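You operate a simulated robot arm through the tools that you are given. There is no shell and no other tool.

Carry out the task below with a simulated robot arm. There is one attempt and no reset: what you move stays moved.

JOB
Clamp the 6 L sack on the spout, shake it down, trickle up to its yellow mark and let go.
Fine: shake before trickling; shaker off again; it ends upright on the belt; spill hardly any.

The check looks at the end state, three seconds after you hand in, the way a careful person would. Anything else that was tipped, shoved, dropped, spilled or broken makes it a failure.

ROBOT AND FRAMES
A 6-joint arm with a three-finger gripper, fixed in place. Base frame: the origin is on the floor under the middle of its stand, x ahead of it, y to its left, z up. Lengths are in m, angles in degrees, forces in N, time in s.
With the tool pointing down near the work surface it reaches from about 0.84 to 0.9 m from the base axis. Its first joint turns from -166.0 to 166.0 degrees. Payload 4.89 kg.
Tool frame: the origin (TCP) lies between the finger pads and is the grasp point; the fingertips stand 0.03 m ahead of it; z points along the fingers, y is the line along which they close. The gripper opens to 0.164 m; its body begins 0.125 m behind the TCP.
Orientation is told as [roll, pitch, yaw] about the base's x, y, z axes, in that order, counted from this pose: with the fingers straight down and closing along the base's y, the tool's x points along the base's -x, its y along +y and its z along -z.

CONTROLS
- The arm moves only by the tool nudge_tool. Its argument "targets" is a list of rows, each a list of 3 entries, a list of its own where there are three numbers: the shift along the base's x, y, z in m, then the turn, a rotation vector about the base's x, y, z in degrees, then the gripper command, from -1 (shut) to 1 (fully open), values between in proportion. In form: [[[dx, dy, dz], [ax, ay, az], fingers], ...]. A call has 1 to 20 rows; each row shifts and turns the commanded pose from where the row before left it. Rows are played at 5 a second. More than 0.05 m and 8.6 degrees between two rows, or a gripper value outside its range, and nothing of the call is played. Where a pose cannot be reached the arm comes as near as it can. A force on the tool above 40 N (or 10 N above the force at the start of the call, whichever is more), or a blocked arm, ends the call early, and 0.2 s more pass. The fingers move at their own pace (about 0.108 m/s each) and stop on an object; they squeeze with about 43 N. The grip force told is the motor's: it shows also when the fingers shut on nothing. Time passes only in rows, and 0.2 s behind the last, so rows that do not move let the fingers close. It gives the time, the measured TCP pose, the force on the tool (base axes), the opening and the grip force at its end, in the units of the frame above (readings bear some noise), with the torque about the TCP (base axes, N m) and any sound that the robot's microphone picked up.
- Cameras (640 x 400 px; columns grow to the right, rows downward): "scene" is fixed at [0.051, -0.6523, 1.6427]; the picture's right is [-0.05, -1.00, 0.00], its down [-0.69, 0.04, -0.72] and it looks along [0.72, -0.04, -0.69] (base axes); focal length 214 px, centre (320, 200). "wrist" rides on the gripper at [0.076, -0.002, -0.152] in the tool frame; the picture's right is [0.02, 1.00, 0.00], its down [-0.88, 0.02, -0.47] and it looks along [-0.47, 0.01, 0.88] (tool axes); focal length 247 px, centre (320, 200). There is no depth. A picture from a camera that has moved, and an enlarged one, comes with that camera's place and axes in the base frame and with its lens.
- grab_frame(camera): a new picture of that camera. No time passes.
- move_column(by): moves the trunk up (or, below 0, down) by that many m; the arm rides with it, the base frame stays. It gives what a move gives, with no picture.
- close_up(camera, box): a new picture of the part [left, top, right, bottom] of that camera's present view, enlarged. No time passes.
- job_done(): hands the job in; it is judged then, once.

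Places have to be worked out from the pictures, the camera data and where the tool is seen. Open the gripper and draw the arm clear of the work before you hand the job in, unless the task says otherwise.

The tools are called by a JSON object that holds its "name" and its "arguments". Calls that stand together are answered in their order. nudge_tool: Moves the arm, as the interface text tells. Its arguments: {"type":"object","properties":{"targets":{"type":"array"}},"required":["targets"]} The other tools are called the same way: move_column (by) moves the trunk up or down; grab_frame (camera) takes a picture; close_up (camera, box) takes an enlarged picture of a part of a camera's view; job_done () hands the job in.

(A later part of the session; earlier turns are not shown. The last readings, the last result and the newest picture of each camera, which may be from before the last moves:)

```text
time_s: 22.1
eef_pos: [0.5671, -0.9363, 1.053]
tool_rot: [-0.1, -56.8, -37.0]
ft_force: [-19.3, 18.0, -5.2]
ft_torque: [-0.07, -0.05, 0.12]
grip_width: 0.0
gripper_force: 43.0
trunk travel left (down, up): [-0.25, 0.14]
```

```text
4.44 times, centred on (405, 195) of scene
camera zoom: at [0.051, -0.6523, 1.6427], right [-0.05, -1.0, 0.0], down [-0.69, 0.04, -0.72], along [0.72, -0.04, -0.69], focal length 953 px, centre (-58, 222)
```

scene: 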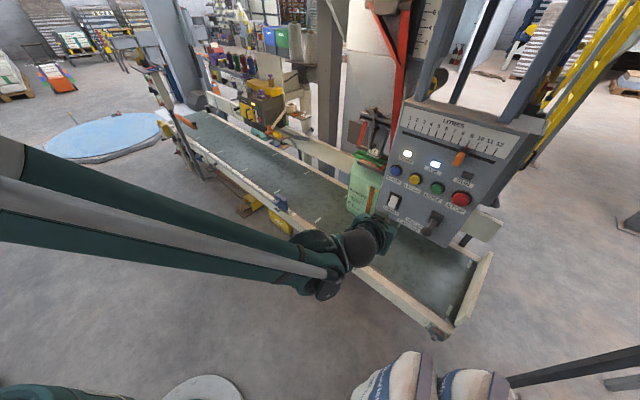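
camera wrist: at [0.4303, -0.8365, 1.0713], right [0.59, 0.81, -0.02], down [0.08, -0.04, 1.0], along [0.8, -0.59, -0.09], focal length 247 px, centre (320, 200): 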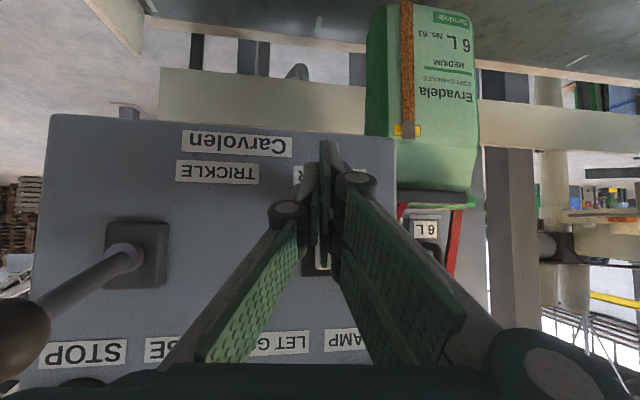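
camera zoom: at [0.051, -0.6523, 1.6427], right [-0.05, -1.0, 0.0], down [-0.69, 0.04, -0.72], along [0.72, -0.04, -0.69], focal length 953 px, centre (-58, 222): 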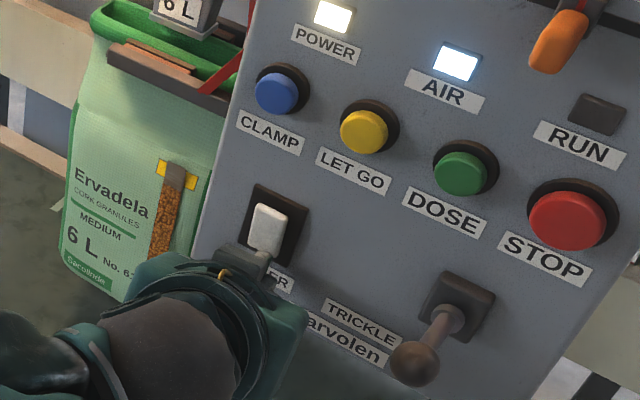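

The scene view now shows the fingertip on the rocker's lower end, and the level in the strip seems lower than before. I zoom in on both.

{"name": "close_up", "arguments": {"camera": "scene", "box": [365, 170, 425, 220]}}

{"name": "close_up", "arguments": {"camera": "wrist", "box": [360, 60, 480, 145]}}

{"name": "close_up", "arguments": {"camera": "scene", "box": [340, 140, 400, 215]}}

```text
8.00 times, centred on (395, 195) of scene
camera zoom: at [0.051, -0.6523, 1.6427], right [-0.05, -1.0, 0.0], down [-0.69, 0.04, -0.72], along [0.72, -0.04, -0.69], focal length 1716 px, centre (-280, 240)
```

zoom: 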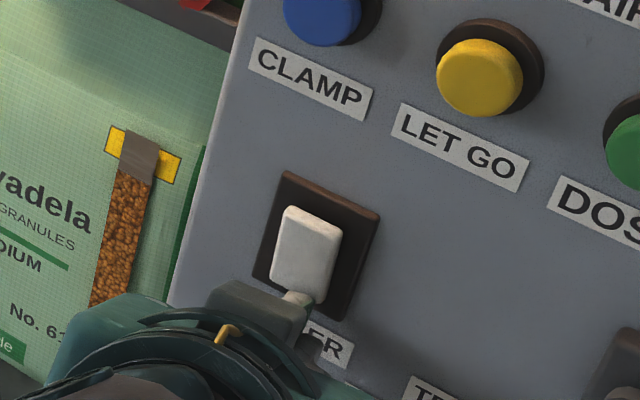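

```text
4.71 times, centred on (420, 102) of wrist
camera zoom: at [0.4303, -0.8365, 1.0713], right [0.59, 0.81, -0.02], down [0.08, -0.04, 1.0], along [0.8, -0.59, -0.09], focal length 1162 px, centre (-151, 659)
```

zoom: 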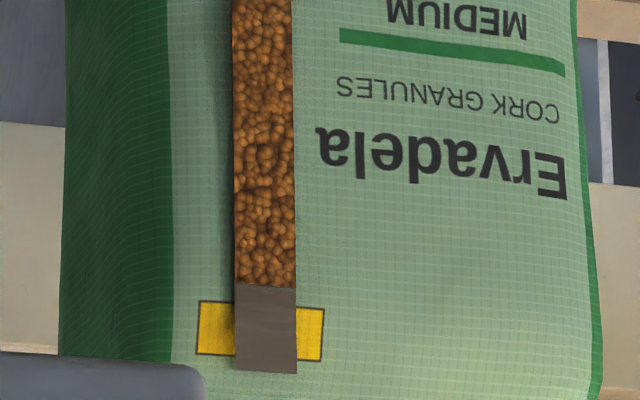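

```text
5.33 times, centred on (370, 178) of scene
camera zoom: at [0.051, -0.6523, 1.6427], right [-0.05, -1.0, 0.0], down [-0.69, 0.04, -0.72], along [0.72, -0.04, -0.69], focal length 1144 px, centre (53, 320)
```

zoom: 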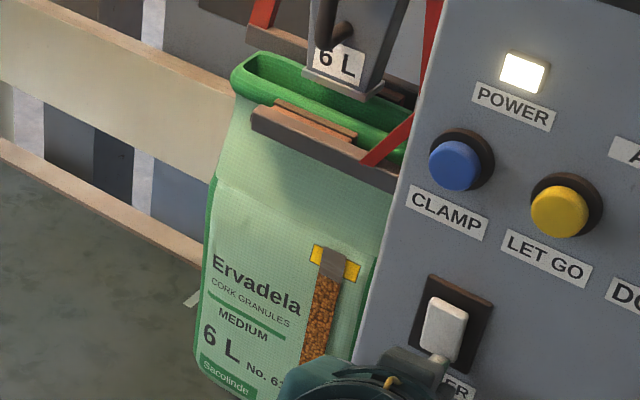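

The tip sits at about z 1.064, roughly 9 mm inside the rocker's lower edge, which is a good spot. I push a few millimetres more and listen for the click.

{"name": "nudge_tool", "arguments": {"targets": [[[0.0012, -0.0009, 0], [0, 0, 0], -1], [[0.0012, -0.0009, 0], [0, 0, 0], -1], [[0.0012, -0.0009, 0], [0, 0, 0], -1], [[0.0012, -0.0009, 0], [0, 0, 0], -1]]}}

{"name": "close_up", "arguments": {"camera": "scene", "box": [365, 170, 425, 220]}}

```text
time_s: 22.5
eef_pos: [0.5673, -0.9361, 1.0522]
tool_rot: [0.0, -56.7, -36.9]
ft_force: [-11.7, 12.2, 0.4]
ft_torque: [-0.15, -0.1, 0.13]
grip_width: 0.0
gripper_force: 43.1
trunk travel left (down, up): [-0.25, 0.14]
stopped in row 1: the force on the tool passed its limit at 44 N (the readings are from after the stop); the commanded pose is now the measured one
```

```text
8.00 times, centred on (395, 195) of scene
camera zoom: at [0.051, -0.6523, 1.6427], right [-0.05, -1.0, 0.0], down [-0.69, 0.04, -0.72], along [0.72, -0.04, -0.69], focal length 1716 px, centre (-280, 240)
```

zoom: 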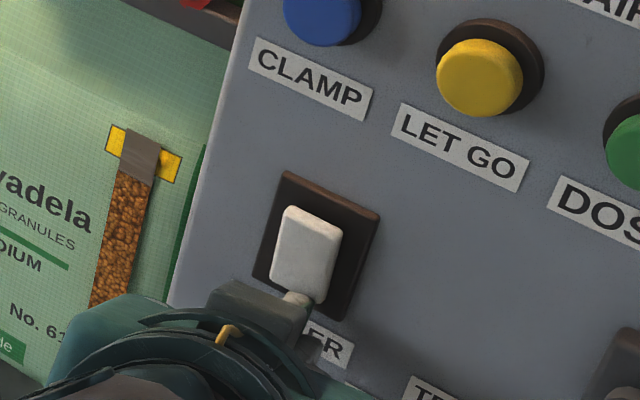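

Again 44 N with no click, so I need to know the rocker's true tilt. I back off and move to the side and above for a clear look.

{"name": "nudge_tool", "arguments": {"targets": [[[-0.008, 0.006, 0], [0, 0, 0], -1], [[-0.016, 0.012, 0], [0, 0, 0], -1], [[-0.016, 0.012, 0], [0, 0, 0], -1], [[-0.01, -0.013, 0.04], [0, 0, 0], -1], [[-0.01, -0.013, 0.04], [0, 0, 0], -1], [[-0.01, -0.013, 0.04], [0, 0, 0], -1]]}}

{"name": "close_up", "arguments": {"camera": "wrist", "box": [300, 40, 410, 140]}}

{"name": "grab_frame", "arguments": {"camera": "wrist"}}

{"name": "close_up", "arguments": {"camera": "wrist", "box": [370, 10, 480, 100]}}

```text
time_s: 23.9
eef_pos: [0.4985, -0.9443, 1.1724]
tool_rot: [-0.1, -56.8, -36.9]
ft_force: [0.5, -0.8, -0.6]
ft_torque: [0.04, 0.01, -0.02]
grip_width: 0.0002
gripper_force: 42.9
trunk travel left (down, up): [-0.25, 0.14]
```

```text
4.00 times, centred on (355, 90) of wrist
camera zoom: at [0.362, -0.8453, 1.1915], right [0.59, 0.81, -0.02], down [0.08, -0.04, 1.0], along [0.8, -0.59, -0.09], focal length 988 px, centre (180, 640)
```

zoom: 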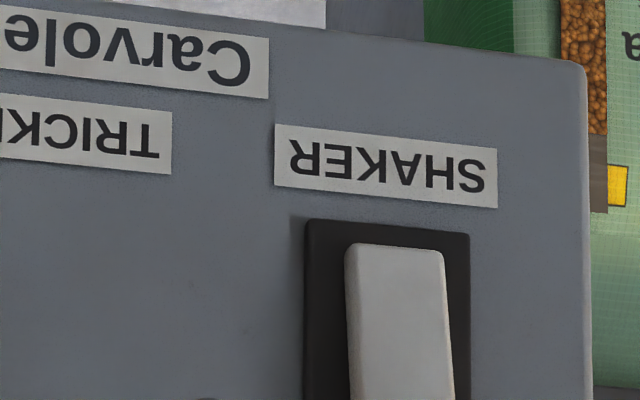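

```text
taken
camera wrist: at [0.362, -0.8453, 1.1915], right [0.59, 0.81, -0.02], down [0.08, -0.04, 1.0], along [0.8, -0.59, -0.09], focal length 247 px, centre (320, 200)
```

wrist: 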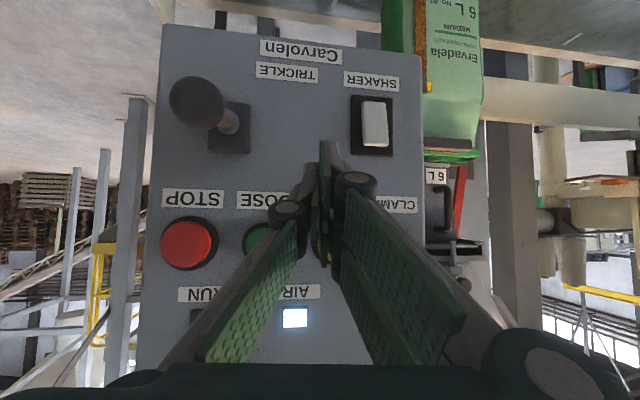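

```text
4.44 times, centred on (425, 55) of wrist
camera zoom: at [0.362, -0.8453, 1.1915], right [0.59, 0.81, -0.02], down [0.08, -0.04, 1.0], along [0.8, -0.59, -0.09], focal length 1098 px, centre (-147, 844)
```

zoom: 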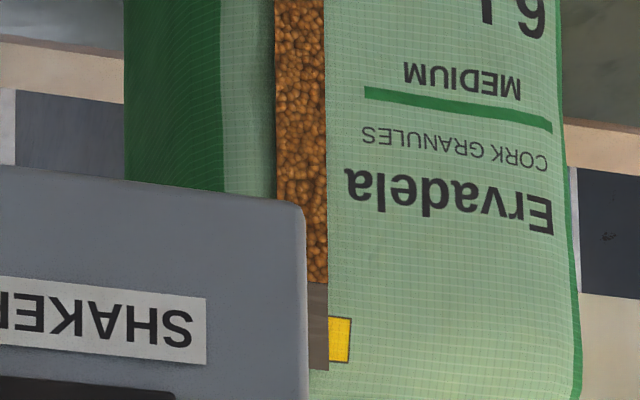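

The rocker has flipped: its top end now leans out. The level has dropped well below the mark, with a gap of about 35 px. I wait a second without moving to see whether it is still settling.

{"name": "nudge_tool", "arguments": {"targets": [[[0, 0, 0], [0, 0, 0], -1], [[0, 0, 0], [0, 0, 0], -1], [[0, 0, 0], [0, 0, 0], -1], [[0, 0, 0], [0, 0, 0], -1], [[0, 0, 0], [0, 0, 0], -1]]}}

{"name": "close_up", "arguments": {"camera": "wrist", "box": [370, 10, 480, 100]}}

```text
time_s: 25.1
eef_pos: [0.4982, -0.9445, 1.1719]
tool_rot: [-0.1, -56.8, -36.8]
ft_force: [0.2, -0.3, 0.8]
ft_torque: [-0.01, 0.0, 0.0]
grip_width: 0.0
gripper_force: 43.1
trunk travel left (down, up): [-0.25, 0.14]
```

```text
4.44 times, centred on (425, 55) of wrist
camera zoom: at [0.3615, -0.8452, 1.1913], right [0.59, 0.81, -0.02], down [0.08, -0.04, 1.0], along [0.8, -0.59, -0.09], focal length 1098 px, centre (-147, 844)
```

zoom: 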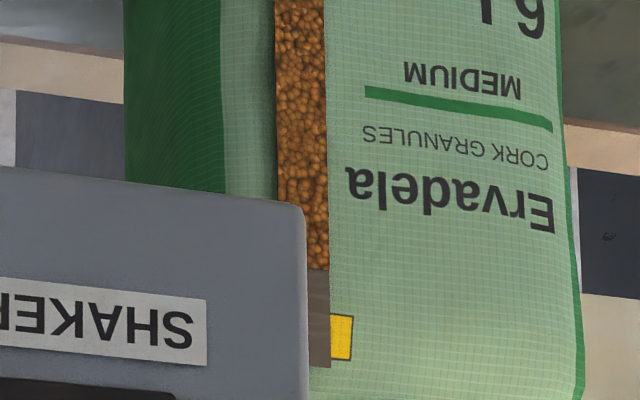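

The level is still dropping, so the shaker is on now. I move in front of the rocker's upper end, where the wrist camera sees the whole strip, and wait for it to settle.

{"name": "nudge_tool", "arguments": {"targets": [[[0.0056, 0.0158, -0.0267], [0, 0, 0], -1], [[0.0056, 0.0158, -0.0267], [0, 0, 0], -1], [[0.0056, 0.0158, -0.0267], [0, 0, 0], -1], [[0, 0, 0], [0, 0, 0], -1], [[0, 0, 0], [0, 0, 0], -1]]}}

{"name": "close_up", "arguments": {"camera": "wrist", "box": [340, 20, 480, 150]}}

{"name": "close_up", "arguments": {"camera": "scene", "box": [330, 130, 430, 220]}}

```text
time_s: 26.3
eef_pos: [0.5159, -0.8971, 1.0919]
tool_rot: [-0.1, -56.7, -37.0]
ft_force: [-0.6, -0.4, 0.1]
ft_torque: [0.02, 0.03, -0.03]
grip_width: 0.0001
gripper_force: 43.2
trunk travel left (down, up): [-0.25, 0.14]
```

```text
3.08 times, centred on (410, 85) of wrist
camera zoom: at [0.3789, -0.7986, 1.1105], right [0.59, 0.81, -0.02], down [0.08, -0.04, 1.0], along [0.8, -0.59, -0.09], focal length 760 px, centre (43, 554)
```

zoom: 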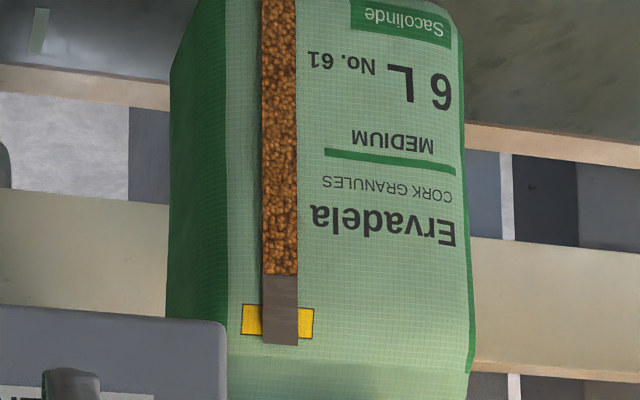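

```text
4.44 times, centred on (380, 175) of scene
camera zoom: at [0.051, -0.6523, 1.6427], right [-0.05, -1.0, 0.0], down [-0.69, 0.04, -0.72], along [0.72, -0.04, -0.69], focal length 953 px, centre (53, 311)
```

zoom: 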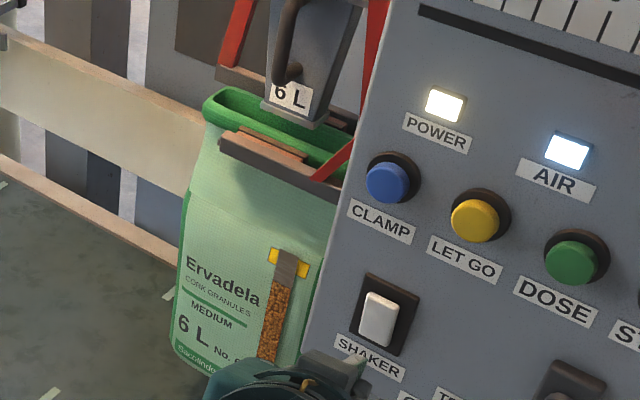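

From this viewpoint the level is at row 275 and the mark spans rows 304–338. I wait about 2 s and look again from the same place.

{"name": "nudge_tool", "arguments": {"targets": [[[0, 0, 0], [0, 0, 0], -1], [[0, 0, 0], [0, 0, 0], -1], [[0, 0, 0], [0, 0, 0], -1], [[0, 0, 0], [0, 0, 0], -1], [[0, 0, 0], [0, 0, 0], -1], [[0, 0, 0], [0, 0, 0], -1], [[0, 0, 0], [0, 0, 0], -1], [[0, 0, 0], [0, 0, 0], -1], [[0, 0, 0], [0, 0, 0], -1]]}}

{"name": "close_up", "arguments": {"camera": "wrist", "box": [340, 20, 480, 150]}}

```text
time_s: 28.3
eef_pos: [0.5148, -0.8988, 1.092]
tool_rot: [-0.1, -56.7, -36.9]
ft_force: [-1.3, 0.3, 0.5]
ft_torque: [0.01, 0.0, -0.01]
grip_width: 0.0
gripper_force: 42.5
trunk travel left (down, up): [-0.25, 0.14]
```

```text
3.08 times, centred on (410, 85) of wrist
camera zoom: at [0.3788, -0.7986, 1.1106], right [0.59, 0.81, -0.02], down [0.08, -0.04, 1.0], along [0.8, -0.59, -0.09], focal length 760 px, centre (43, 554)
```

zoom: 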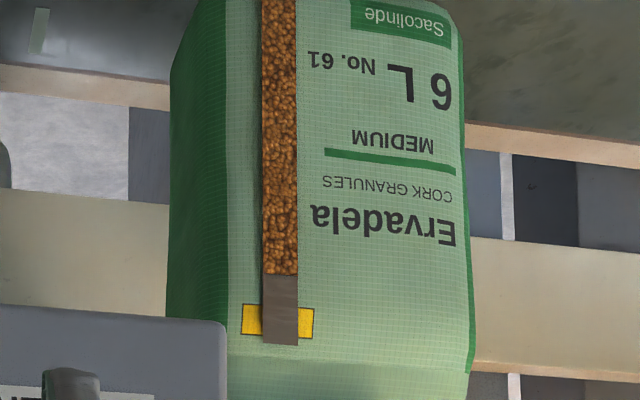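

The level has stayed put for 2 s, about one mark-height below the mark, so the sack has settled. Now I press the rocker's upper end to switch the shaker off.

{"name": "nudge_tool", "arguments": {"targets": [[[0.0096, -0.0072, 0], [0, 0, 0], -1], [[0.0096, -0.0072, 0], [0, 0, 0], -1], [[0.0096, -0.0072, 0], [0, 0, 0], -1], [[0.008, -0.006, 0], [0, 0, 0], -1], [[0.0024, -0.0018, 0], [0, 0, 0], -1], [[0.0024, -0.0018, 0], [0, 0, 0], -1], [[0.0024, -0.0018, 0], [0, 0, 0], -1], [[0.0016, -0.0012, 0], [0, 0, 0], -1]]}}

{"name": "close_up", "arguments": {"camera": "scene", "box": [365, 170, 425, 220]}}

```text
time_s: 30.1
eef_pos: [0.5605, -0.9318, 1.0919]
tool_rot: [-0.1, -56.9, -36.8]
ft_force: [-0.8, -0.7, 0.0]
ft_torque: [0.01, -0.01, 0.02]
grip_width: 0.0001
gripper_force: 43.2
trunk travel left (down, up): [-0.25, 0.14]
```

```text
8.00 times, centred on (395, 195) of scene
camera zoom: at [0.051, -0.6523, 1.6427], right [-0.05, -1.0, 0.0], down [-0.69, 0.04, -0.72], along [0.72, -0.04, -0.69], focal length 1716 px, centre (-280, 240)
```

zoom: 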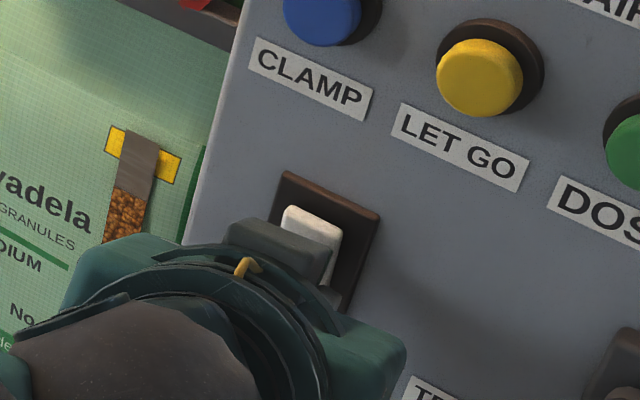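

I'm at 1.0075 m, just short of touch. I make four more 2 mm steps.

{"name": "nudge_tool", "arguments": {"targets": [[[0.0016, -0.0012, 0], [0, 0, 0], -1], [[0.0016, -0.0012, 0], [0, 0, 0], -1], [[0.0016, -0.0012, 0], [0, 0, 0], -1], [[0.0016, -0.0012, 0], [0, 0, 0], -1], [[0.0012, -0.0009, 0], [0, 0, 0], -1]]}}

{"name": "close_up", "arguments": {"camera": "scene", "box": [365, 170, 425, 220]}}

```text
time_s: 31.4
eef_pos: [0.5651, -0.9363, 1.092]
tool_rot: [0.1, -56.6, -37.0]
ft_force: [-12.3, 12.5, 4.2]
ft_torque: [-0.13, -0.31, 0.1]
grip_width: 0.0
gripper_force: 42.4
trunk travel left (down, up): [-0.25, 0.14]
stopped in row 5: the force on the tool passed its limit at 42 N (the readings are from after the stop); the commanded pose is now the measured one
```

```text
8.00 times, centred on (395, 195) of scene
camera zoom: at [0.051, -0.6523, 1.6427], right [-0.05, -1.0, 0.0], down [-0.69, 0.04, -0.72], along [0.72, -0.04, -0.69], focal length 1716 px, centre (-280, 240)
```

zoom: 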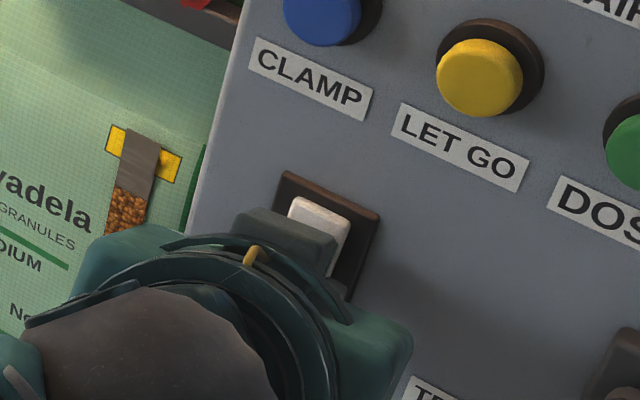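

The rocker's upper end has gone back in, so the shaker should be off. I back well clear of the lever knob, move across and up towards it, and check rocker and level on the way.

{"name": "nudge_tool", "arguments": {"targets": [[[-0.008, 0.006, 0], [0, 0, 0], -1], [[-0.032, 0.024, 0], [0, 0, 0], -1], [[-0.032, 0.024, 0], [0, 0, 0], -1], [[-0.032, 0.024, 0], [0, 0, 0], -1], [[-0.0225, -0.03, 0.025], [0, 0, 0], -1], [[-0.0225, -0.03, 0.025], [0, 0, 0], -1], [[-0.0225, -0.03, 0.025], [0, 0, 0], -1], [[-0.0225, -0.03, 0.025], [0, 0, 0], -1]]}}

{"name": "grab_frame", "arguments": {"camera": "wrist"}}

{"name": "grab_frame", "arguments": {"camera": "scene"}}

{"name": "close_up", "arguments": {"camera": "wrist", "box": [200, 20, 440, 170]}}

```text
time_s: 33.2
eef_pos: [0.3727, -0.9774, 1.1901]
tool_rot: [-0.1, -56.5, -36.7]
ft_force: [1.4, 0.4, 0.0]
ft_torque: [-0.05, 0.09, -0.12]
grip_width: 0.0002
gripper_force: 43.4
trunk travel left (down, up): [-0.25, 0.14]
```

```text
taken
camera wrist: at [0.2372, -0.8793, 1.2096], right [0.59, 0.81, -0.02], down [0.08, -0.04, 1.0], along [0.8, -0.59, -0.09], focal length 247 px, centre (320, 200)
```

wrist: 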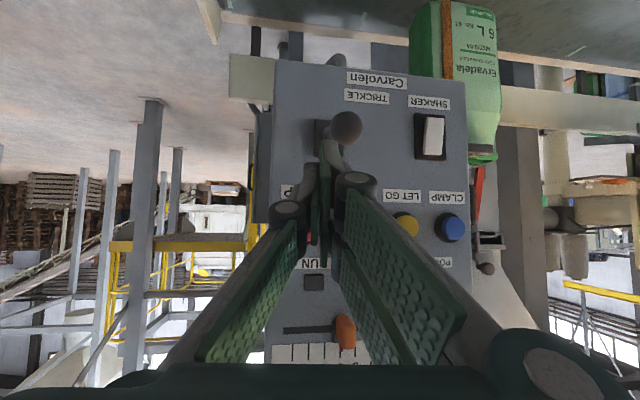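

```text
taken
```

scene: 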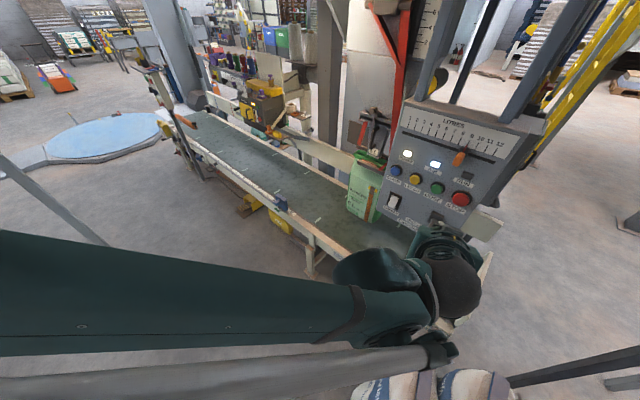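

```text
2.67 times, centred on (320, 95) of wrist
camera zoom: at [0.2372, -0.8793, 1.2096], right [0.59, 0.81, -0.02], down [0.08, -0.04, 1.0], along [0.8, -0.59, -0.09], focal length 659 px, centre (320, 480)
```

zoom: 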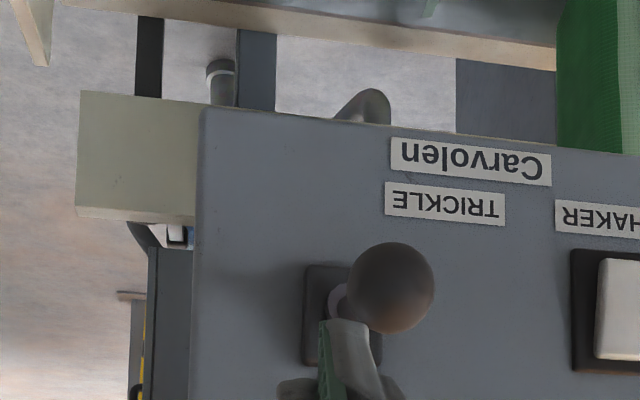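

The knob works out at about fwd 0.945, lateral -0.535, z 1.12, sticking out 12 cm and leaning slightly up, so trickle is most likely a push down. From here the wrist camera's view of the mark is hidden by the panel, so I check whether the scene camera can watch the strip.

{"name": "close_up", "arguments": {"camera": "scene", "box": [345, 165, 395, 215]}}

{"name": "close_up", "arguments": {"camera": "scene", "box": [380, 140, 500, 240]}}

{"name": "close_up", "arguments": {"camera": "wrist", "box": [400, 0, 500, 100]}}

```text
8.00 times, centred on (370, 190) of scene
camera zoom: at [0.051, -0.6523, 1.6427], right [-0.05, -1.0, 0.0], down [-0.69, 0.04, -0.72], along [0.72, -0.04, -0.69], focal length 1716 px, centre (-80, 280)
```

zoom: 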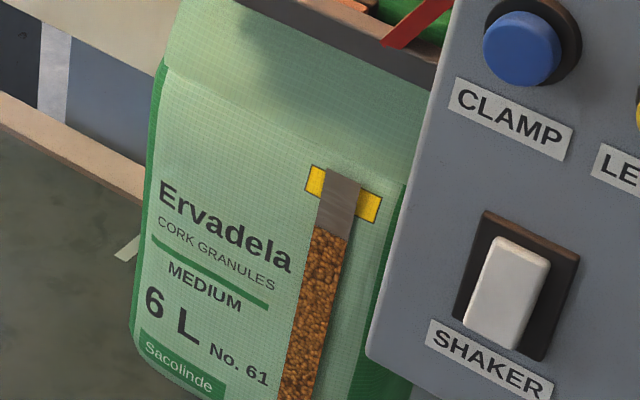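

```text
4.00 times, centred on (440, 190) of scene
camera zoom: at [0.051, -0.6523, 1.6427], right [-0.05, -1.0, 0.0], down [-0.69, 0.04, -0.72], along [0.72, -0.04, -0.69], focal length 858 px, centre (-160, 240)
```

zoom: 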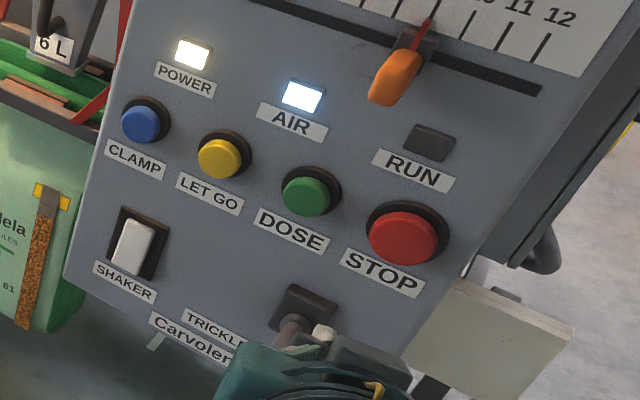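

```text
4.00 times, centred on (450, 50) of wrist
camera zoom: at [0.2372, -0.8793, 1.2096], right [0.59, 0.81, -0.02], down [0.08, -0.04, 1.0], along [0.8, -0.59, -0.09], focal length 988 px, centre (-200, 800)
```

zoom: 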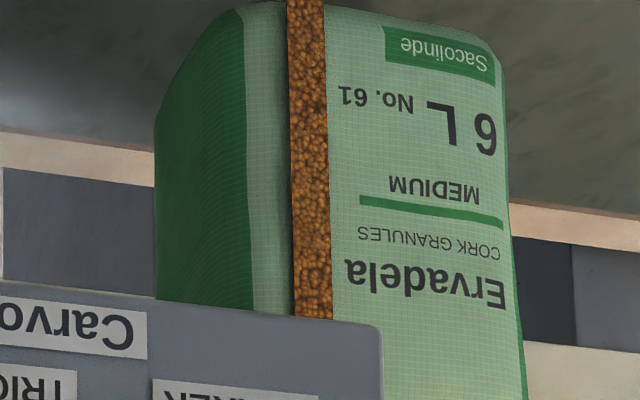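

The scene camera sees the strip and mark clearly: the mark crosses the strip at about rows 176–210, and the granules are at row 235. The rocker is back in its starting (off) position. I move above the knob.

{"name": "nudge_tool", "arguments": {"targets": [[[0.0042, 0.0056, 0.02], [0, 0, 0], -1], [[0.0042, 0.0056, 0], [0, 0, 0], -1], [[0.016, -0.012, 0], [0, 0, 0], -1], [[0.016, -0.012, 0], [0, 0, 0], -1], [[0.016, -0.012, 0], [0, 0, 0], -1], [[0, 0, 0], [0, 0, 0], -1]]}}

{"name": "grab_frame", "arguments": {"camera": "wrist"}}

{"name": "close_up", "arguments": {"camera": "wrist", "box": [240, 60, 400, 220]}}

{"name": "close_up", "arguments": {"camera": "scene", "box": [380, 140, 500, 260]}}

```text
time_s: 34.6
eef_pos: [0.4307, -1.0038, 1.21]
tool_rot: [-0.1, -56.7, -36.8]
ft_force: [0.7, 0.4, -0.1]
ft_torque: [0.01, 0.0, 0.02]
grip_width: 0.0
gripper_force: 43.6
trunk travel left (down, up): [-0.25, 0.14]
```

```text
taken
camera wrist: at [0.2928, -0.905, 1.2297], right [0.59, 0.81, -0.02], down [0.08, -0.04, 1.0], along [0.8, -0.59, -0.09], focal length 247 px, centre (320, 200)
```

wrist: 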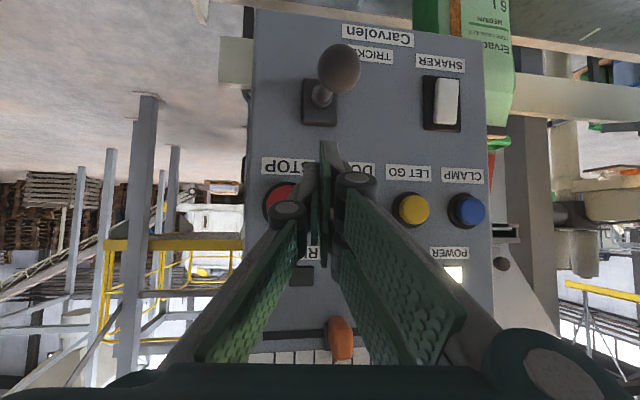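

```text
2.50 times, centred on (320, 140) of wrist
camera zoom: at [0.2928, -0.905, 1.2297], right [0.59, 0.81, -0.02], down [0.08, -0.04, 1.0], along [0.8, -0.59, -0.09], focal length 617 px, centre (320, 350)
```

zoom: 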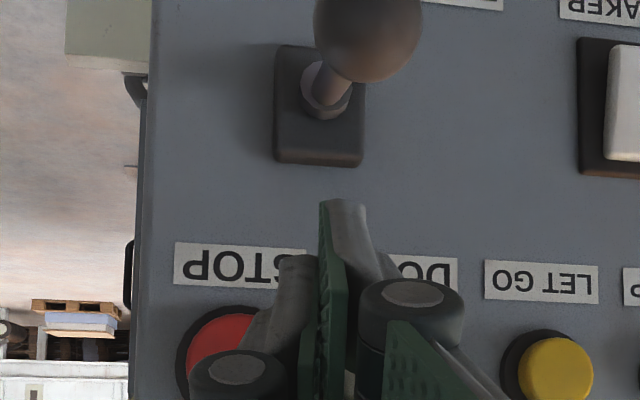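

```text
3.33 times, centred on (440, 200) of scene
camera zoom: at [0.051, -0.6523, 1.6427], right [-0.05, -1.0, 0.0], down [-0.69, 0.04, -0.72], along [0.72, -0.04, -0.69], focal length 715 px, centre (-80, 200)
```

zoom: 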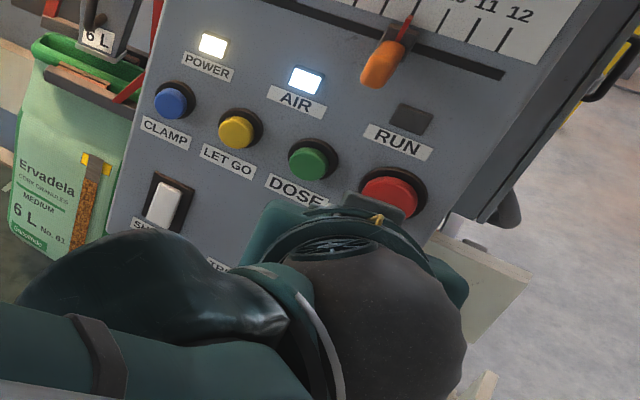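

The knob's centre works out at fwd 0.95, lateral -0.535, z 1.117, and my lower fingertip is only 5 mm off sideways. I correct that and lower towards its top.

{"name": "nudge_tool", "arguments": {"targets": [[[0.003, 0.004, -0.01], [0, 0, 0], -1], [[0, 0, -0.01], [0, 0, 0], -1], [[0, 0, -0.008], [0, 0, 0], -1], [[0, 0, 0], [0, 0, 0], -1]]}}

{"name": "close_up", "arguments": {"camera": "wrist", "box": [240, 60, 400, 220]}}

{"name": "close_up", "arguments": {"camera": "scene", "box": [345, 165, 395, 215]}}

```text
time_s: 35.6
eef_pos: [0.4322, -1.0009, 1.183]
tool_rot: [-0.1, -56.6, -36.9]
ft_force: [0.4, -0.2, -0.2]
ft_torque: [0.0, 0.0, 0.05]
grip_width: 0.0
gripper_force: 43.0
trunk travel left (down, up): [-0.25, 0.14]
```

```text
2.50 times, centred on (320, 140) of wrist
camera zoom: at [0.2952, -0.9011, 1.202], right [0.59, 0.81, -0.02], down [0.08, -0.04, 1.0], along [0.8, -0.59, -0.09], focal length 617 px, centre (320, 350)
```

zoom: 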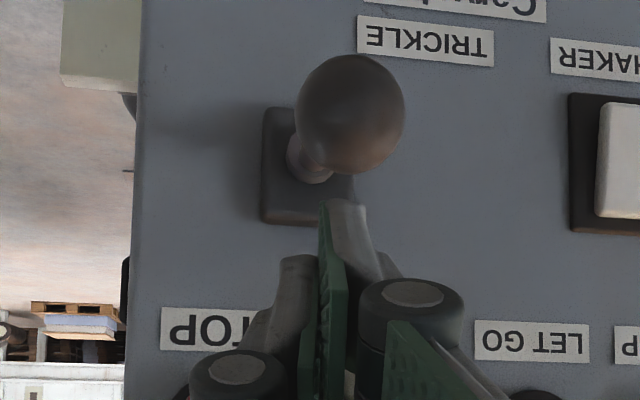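

```text
8.00 times, centred on (370, 190) of scene
camera zoom: at [0.051, -0.6523, 1.6427], right [-0.05, -1.0, 0.0], down [-0.69, 0.04, -0.72], along [0.72, -0.04, -0.69], focal length 1716 px, centre (-80, 280)
```

zoom: 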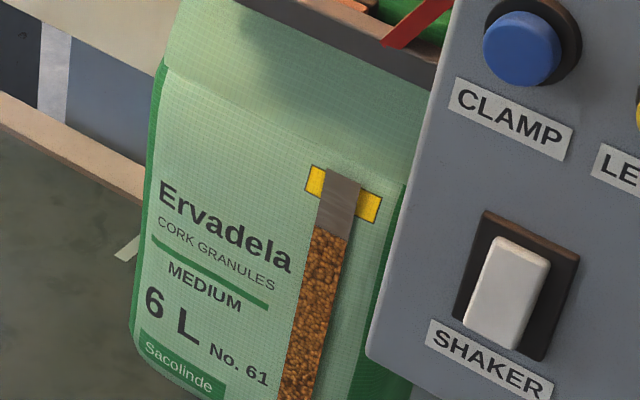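

The finger is centred over the knob with about 8 mm left, and the level is unchanged, so the shaker is off. I lower gently to touch.

{"name": "nudge_tool", "arguments": {"targets": [[[0, 0, -0.004], [0, 0, 0], -1], [[0, 0, -0.004], [0, 0, 0], -1], [[0, 0, -0.003], [0, 0, 0], -1]]}}

{"name": "close_up", "arguments": {"camera": "wrist", "box": [240, 60, 400, 220]}}

{"name": "close_up", "arguments": {"camera": "scene", "box": [345, 165, 395, 215]}}

```text
time_s: 36.4
eef_pos: [0.4322, -1.0001, 1.1718]
tool_rot: [-0.2, -56.7, -36.9]
ft_force: [0.3, -0.5, 0.3]
ft_torque: [-0.02, -0.03, -0.01]
grip_width: 0.0
gripper_force: 43.0
trunk travel left (down, up): [-0.25, 0.14]
```

```text
2.50 times, centred on (320, 140) of wrist
camera zoom: at [0.2954, -0.9009, 1.1911], right [0.59, 0.81, -0.02], down [0.08, -0.04, 1.0], along [0.8, -0.59, -0.09], focal length 617 px, centre (320, 350)
```

zoom: 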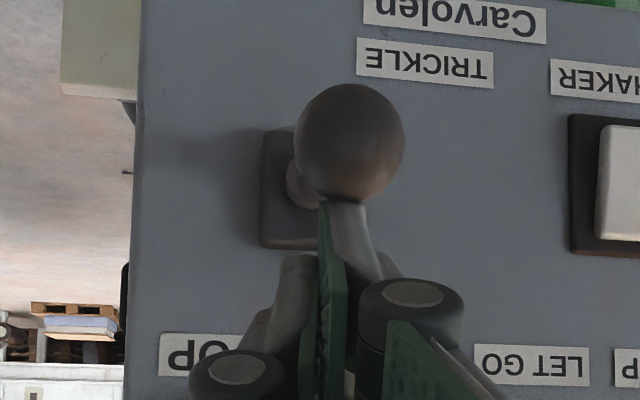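

```text
8.00 times, centred on (370, 190) of scene
camera zoom: at [0.051, -0.6523, 1.6427], right [-0.05, -1.0, 0.0], down [-0.69, 0.04, -0.72], along [0.72, -0.04, -0.69], focal length 1716 px, centre (-80, 280)
```

zoom: 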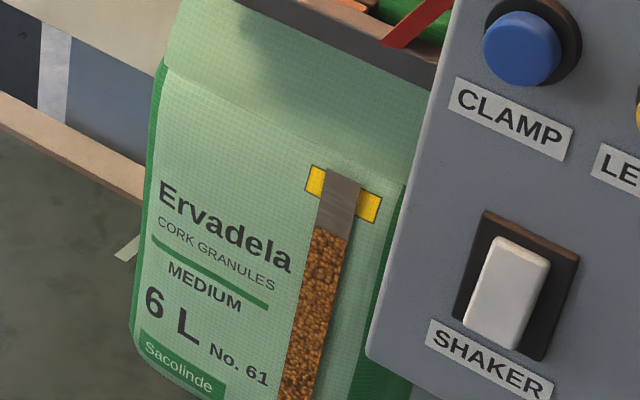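

I'm about to touch. I push down in 3 mm steps and watch for resistance, sounds and the level.

{"name": "nudge_tool", "arguments": {"targets": [[[0, 0, -0.003], [0, 0, 0], -1], [[0, 0, -0.003], [0, 0, 0], -1], [[0, 0, -0.003], [0, 0, 0], -1]]}}

{"name": "close_up", "arguments": {"camera": "scene", "box": [345, 165, 395, 215]}}

{"name": "close_up", "arguments": {"camera": "wrist", "box": [240, 60, 400, 220]}}

```text
time_s: 37.2
eef_pos: [0.4313, -1.0016, 1.1619]
tool_rot: [0.0, -56.8, -36.8]
ft_force: [0.2, -1.6, 1.1]
ft_torque: [-0.06, -0.03, 0.0]
grip_width: 0.0
gripper_force: 42.8
trunk travel left (down, up): [-0.25, 0.14]
```

```text
8.00 times, centred on (370, 190) of scene
camera zoom: at [0.051, -0.6523, 1.6427], right [-0.05, -1.0, 0.0], down [-0.69, 0.04, -0.72], along [0.72, -0.04, -0.69], focal length 1716 px, centre (-80, 280)
```

zoom: 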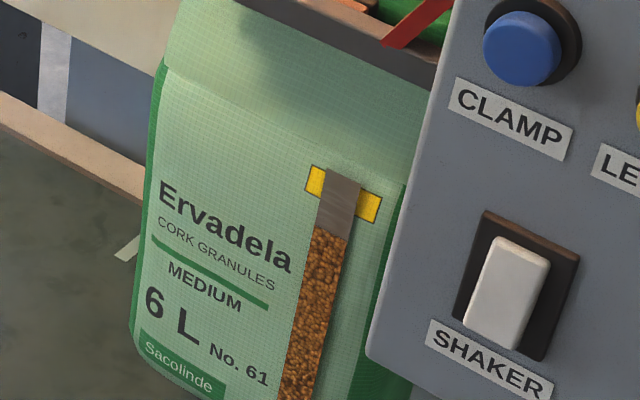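

```text
2.50 times, centred on (320, 140) of wrist
camera zoom: at [0.2956, -0.9008, 1.1821], right [0.59, 0.81, -0.02], down [0.08, -0.04, 1.0], along [0.8, -0.59, -0.09], focal length 617 px, centre (320, 350)
```

zoom: 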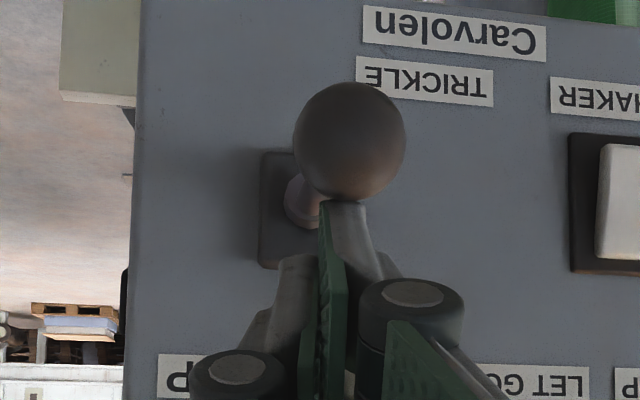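

The lever is moving down with my finger at only about 1–2 N, with no flow yet. I push a little further.

{"name": "nudge_tool", "arguments": {"targets": [[[0, 0, -0.004], [0, 0, 0], -1], [[0, 0, -0.004], [0, 0, 0], -1]]}}

{"name": "close_up", "arguments": {"camera": "scene", "box": [345, 165, 395, 215]}}

{"name": "close_up", "arguments": {"camera": "wrist", "box": [240, 60, 400, 220]}}

```text
time_s: 37.8
eef_pos: [0.4314, -0.9991, 1.156]
tool_rot: [-0.1, -56.7, -36.9]
ft_force: [1.6, -0.8, 2.4]
ft_torque: [-0.05, -0.08, 0.0]
grip_width: 0.0
gripper_force: 42.8
trunk travel left (down, up): [-0.25, 0.14]
```

```text
8.00 times, centred on (370, 190) of scene
camera zoom: at [0.051, -0.6523, 1.6427], right [-0.05, -1.0, 0.0], down [-0.69, 0.04, -0.72], along [0.72, -0.04, -0.69], focal length 1716 px, centre (-80, 280)
```

zoom: 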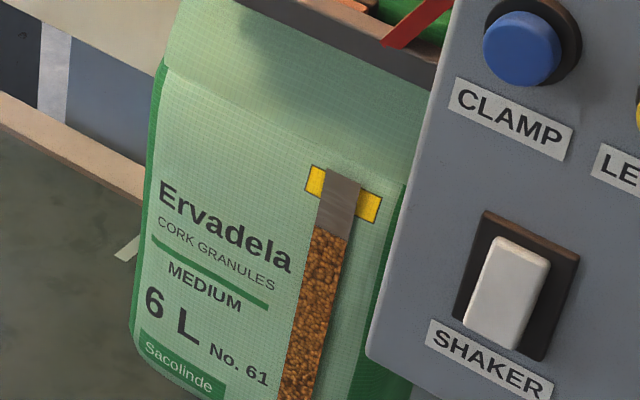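

```text
2.50 times, centred on (320, 140) of wrist
camera zoom: at [0.2956, -0.9008, 1.1737], right [0.59, 0.81, -0.02], down [0.08, -0.04, 1.0], along [0.8, -0.59, -0.09], focal length 617 px, centre (320, 350)
```

zoom: 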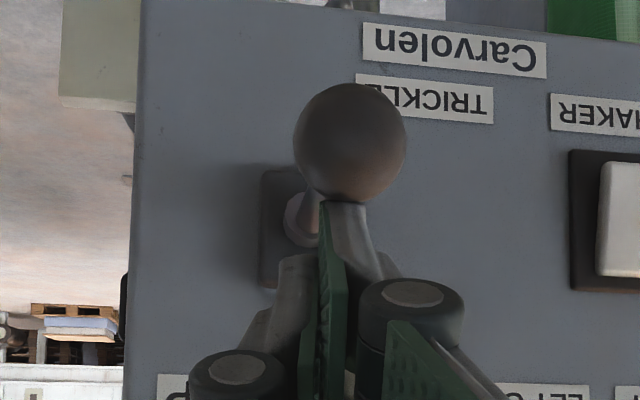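

The lever keeps following smoothly at 2–3 N, with no flow yet. Another 8 mm.

{"name": "nudge_tool", "arguments": {"targets": [[[0, 0, -0.004], [0, 0, 0], -1], [[0, 0, -0.004], [0, 0, 0], -1]]}}

{"name": "close_up", "arguments": {"camera": "scene", "box": [345, 165, 395, 215]}}

```text
time_s: 38.4
eef_pos: [0.4329, -1.0003, 1.1481]
tool_rot: [-0.2, -56.7, -36.9]
ft_force: [1.1, -0.4, 3.2]
ft_torque: [-0.04, -0.08, 0.03]
grip_width: 0.0001
gripper_force: 42.8
trunk travel left (down, up): [-0.25, 0.14]
```

```text
8.00 times, centred on (370, 190) of scene
camera zoom: at [0.051, -0.6523, 1.6427], right [-0.05, -1.0, 0.0], down [-0.69, 0.04, -0.72], along [0.72, -0.04, -0.69], focal length 1716 px, centre (-80, 280)
```

zoom: 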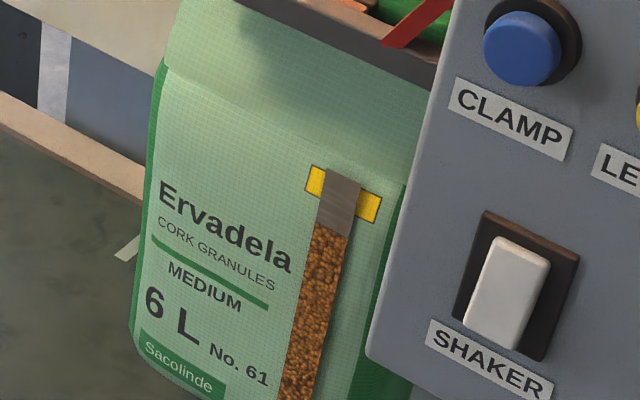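

The level seems to have crept up slightly (about row 228 against 233). I hold for 0.4 s and compare.

{"name": "nudge_tool", "arguments": {"targets": [[[0, 0, 0], [0, 0, 0], -1]]}}

{"name": "close_up", "arguments": {"camera": "scene", "box": [345, 165, 395, 215]}}

```text
time_s: 38.8
eef_pos: [0.4327, -0.9993, 1.1465]
tool_rot: [-0.1, -56.7, -37.0]
ft_force: [1.3, -2.8, 3.5]
ft_torque: [-0.05, -0.09, -0.02]
grip_width: 0.0002
gripper_force: 42.9
trunk travel left (down, up): [-0.25, 0.14]
```

```text
8.00 times, centred on (370, 190) of scene
camera zoom: at [0.051, -0.6523, 1.6427], right [-0.05, -1.0, 0.0], down [-0.69, 0.04, -0.72], along [0.72, -0.04, -0.69], focal length 1716 px, centre (-80, 280)
```

zoom: 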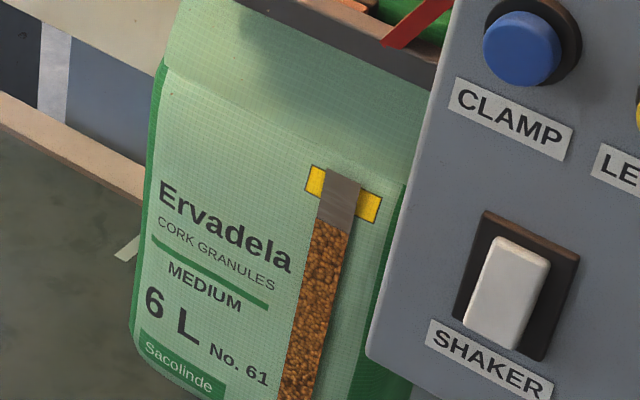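

Flow has started, rising slowly at roughly 14 px/s in this view. I hold about 0.8 s more and use a tighter close-up.

{"name": "nudge_tool", "arguments": {"targets": [[[0, 0, 0], [0, 0, 0], -1], [[0, 0, 0], [0, 0, 0], -1], [[0, 0, 0], [0, 0, 0], -1]]}}

{"name": "close_up", "arguments": {"camera": "scene", "box": [357, 180, 381, 202]}}

```text
time_s: 39.6
eef_pos: [0.4318, -1.0007, 1.147]
tool_rot: [-0.1, -56.7, -37.0]
ft_force: [1.7, -0.4, 3.2]
ft_torque: [-0.07, -0.11, -0.02]
grip_width: 0.0001
gripper_force: 42.9
trunk travel left (down, up): [-0.25, 0.14]
```

```text
16.00 times, centred on (369, 191) of scene
camera zoom: at [0.051, -0.6523, 1.6427], right [-0.05, -1.0, 0.0], down [-0.69, 0.04, -0.72], along [0.72, -0.04, -0.69], focal length 3432 px, centre (-464, 344)
```

zoom: 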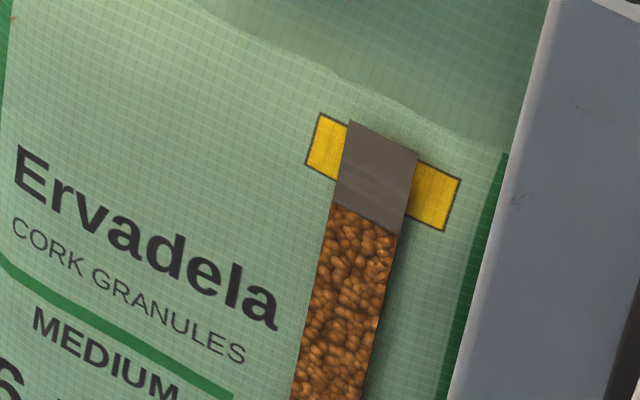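

At 16× the level sits near row 220 at mid-strip, and the mark spans rows 143–197 there. It rises about 20 px/s. I hold 1.2 s more.

{"name": "nudge_tool", "arguments": {"targets": [[[0, 0, 0], [0, 0, 0], -1], [[0, 0, 0], [0, 0, 0], -1], [[0, 0, 0], [0, 0, 0], -1], [[0, 0, 0], [0, 0, 0], -1], [[0, 0, 0], [0, 0, 0], -1]]}}

{"name": "close_up", "arguments": {"camera": "scene", "box": [357, 180, 381, 202]}}

```text
time_s: 40.8
eef_pos: [0.4309, -1.0005, 1.1468]
tool_rot: [-0.2, -56.7, -36.9]
ft_force: [3.2, -0.6, 3.3]
ft_torque: [-0.02, -0.09, -0.02]
grip_width: 0.0
gripper_force: 42.6
trunk travel left (down, up): [-0.25, 0.14]
```

```text
16.00 times, centred on (369, 191) of scene
camera zoom: at [0.051, -0.6523, 1.6427], right [-0.05, -1.0, 0.0], down [-0.69, 0.04, -0.72], along [0.72, -0.04, -0.69], focal length 3432 px, centre (-464, 344)
```

zoom: 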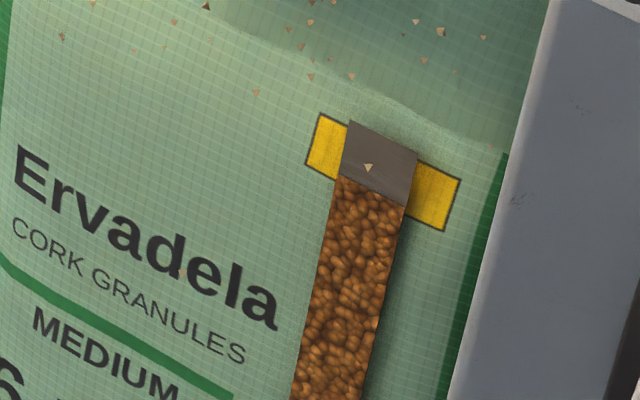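

Granules are appearing in front of the sack, which means spillage. The level has just entered the lower edge of the mark. I release the lever at once and look.

{"name": "nudge_tool", "arguments": {"targets": [[[0, 0, 0.03], [0, 0, 0], -1], [[0, 0, 0.03], [0, 0, 0], -1]]}}

{"name": "close_up", "arguments": {"camera": "scene", "box": [357, 180, 381, 202]}}

{"name": "close_up", "arguments": {"camera": "scene", "box": [330, 120, 410, 220]}}

{"name": "grab_frame", "arguments": {"camera": "scene"}}

```text
time_s: 41.4
eef_pos: [0.4331, -1.0007, 1.2064]
tool_rot: [0.0, -56.6, -37.0]
ft_force: [0.4, -0.9, 0.1]
ft_torque: [0.0, -0.04, 0.1]
grip_width: 0.0003
gripper_force: 42.9
trunk travel left (down, up): [-0.25, 0.14]
```

```text
16.00 times, centred on (369, 191) of scene
camera zoom: at [0.051, -0.6523, 1.6427], right [-0.05, -1.0, 0.0], down [-0.69, 0.04, -0.72], along [0.72, -0.04, -0.69], focal length 3432 px, centre (-464, 344)
```

zoom: 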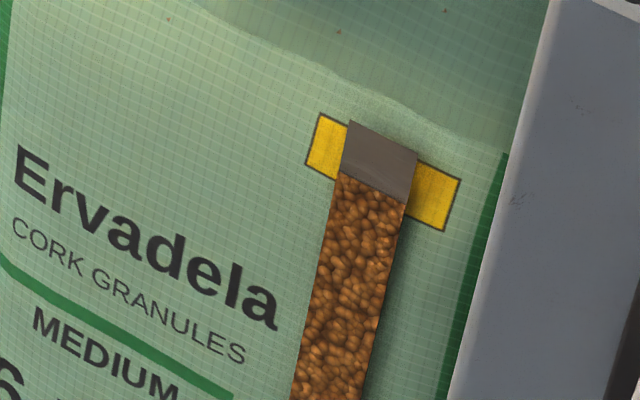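

```text
4.00 times, centred on (370, 170) of scene
camera zoom: at [0.051, -0.6523, 1.6427], right [-0.05, -1.0, 0.0], down [-0.69, 0.04, -0.72], along [0.72, -0.04, -0.69], focal length 858 px, centre (120, 320)
```

zoom: 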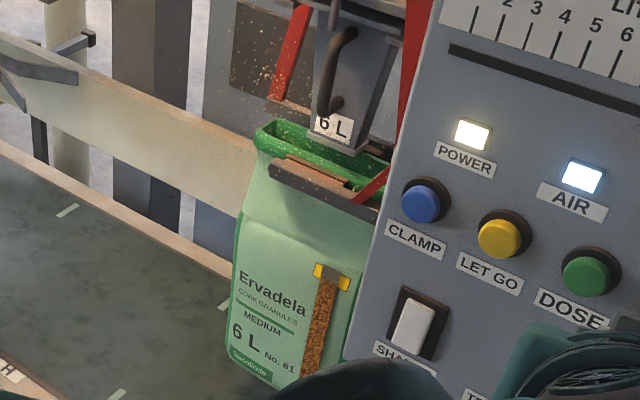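

```text
taken
```

scene: 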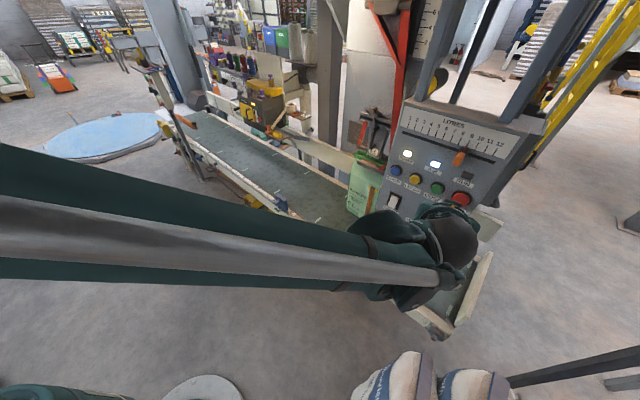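

The specks also hang above the spout and are fading, so they look like dust rather than falling granules. The level is now just inside the mark. I check the belt and sack mouth for any real spill.

{"name": "close_up", "arguments": {"camera": "scene", "box": [350, 140, 390, 170]}}

{"name": "close_up", "arguments": {"camera": "scene", "box": [300, 170, 400, 240]}}

{"name": "close_up", "arguments": {"camera": "wrist", "box": [400, 0, 560, 140]}}

```text
13.33 times, centred on (370, 155) of scene
camera zoom: at [0.051, -0.6523, 1.6427], right [-0.05, -1.0, 0.0], down [-0.69, 0.04, -0.72], along [0.72, -0.04, -0.69], focal length 2860 px, centre (-347, 800)
```

zoom: 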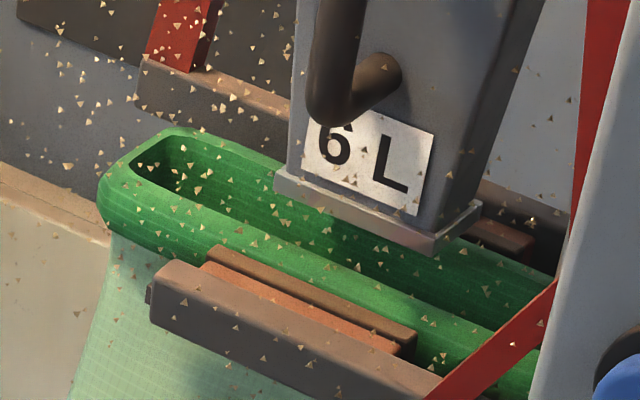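

```text
5.71 times, centred on (350, 205) of scene
camera zoom: at [0.051, -0.6523, 1.6427], right [-0.05, -1.0, 0.0], down [-0.69, 0.04, -0.72], along [0.72, -0.04, -0.69], focal length 1226 px, centre (149, 171)
```

zoom: 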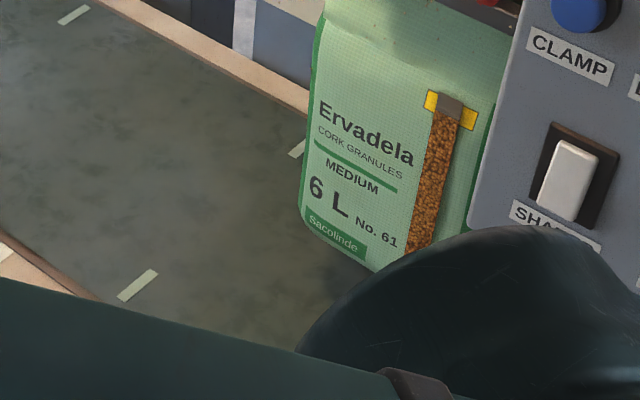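

```text
2.86 times, centred on (480, 70) of wrist
camera zoom: at [0.2958, -0.9015, 1.2253], right [0.59, 0.81, -0.02], down [0.08, -0.04, 1.0], along [0.8, -0.59, -0.09], focal length 706 px, centre (-137, 571)
```

zoom: 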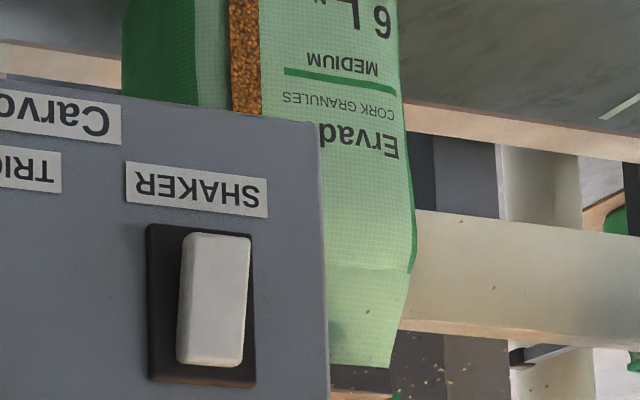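

The belt is clean and only fine cork dust drifts about the mouth. The level is about 8 px above the mark's lower edge, so I give one more short trickle of roughly 0.7 s to bring it nearer the middle, then lift off.

{"name": "nudge_tool", "arguments": {"targets": [[[0, 0, -0.03], [0, 0, 0], -1], [[0, 0, -0.015], [0, 0, 0], -1], [[0, 0, -0.0145], [0, 0, 0], -1], [[0, 0, 0], [0, 0, 0], -1], [[0, 0, 0], [0, 0, 0], -1], [[0, 0, 0.03], [0, 0, 0], -1], [[0, 0, 0.03], [0, 0, 0], -1], [[0, 0, 0], [0, 0, 0], -1]]}}

{"name": "close_up", "arguments": {"camera": "scene", "box": [357, 180, 381, 202]}}

```text
time_s: 43.2
eef_pos: [0.4313, -0.999, 1.2086]
tool_rot: [-0.1, -56.7, -36.8]
ft_force: [0.3, 0.4, 0.1]
ft_torque: [0.01, 0.04, -0.06]
grip_width: 0.0001
gripper_force: 43.1
trunk travel left (down, up): [-0.25, 0.14]
```

```text
16.00 times, centred on (369, 191) of scene
camera zoom: at [0.051, -0.6523, 1.6427], right [-0.05, -1.0, 0.0], down [-0.69, 0.04, -0.72], along [0.72, -0.04, -0.69], focal length 3432 px, centre (-464, 344)
```

zoom: 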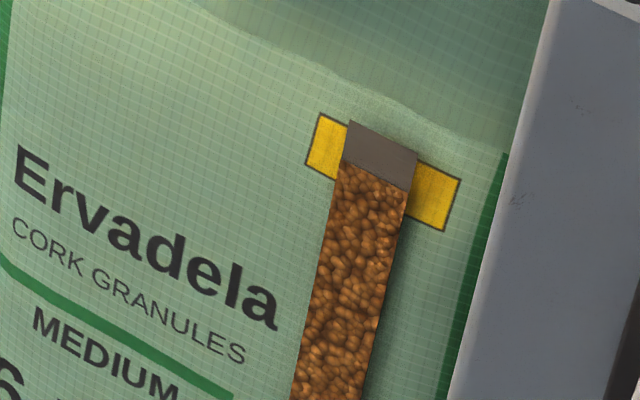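

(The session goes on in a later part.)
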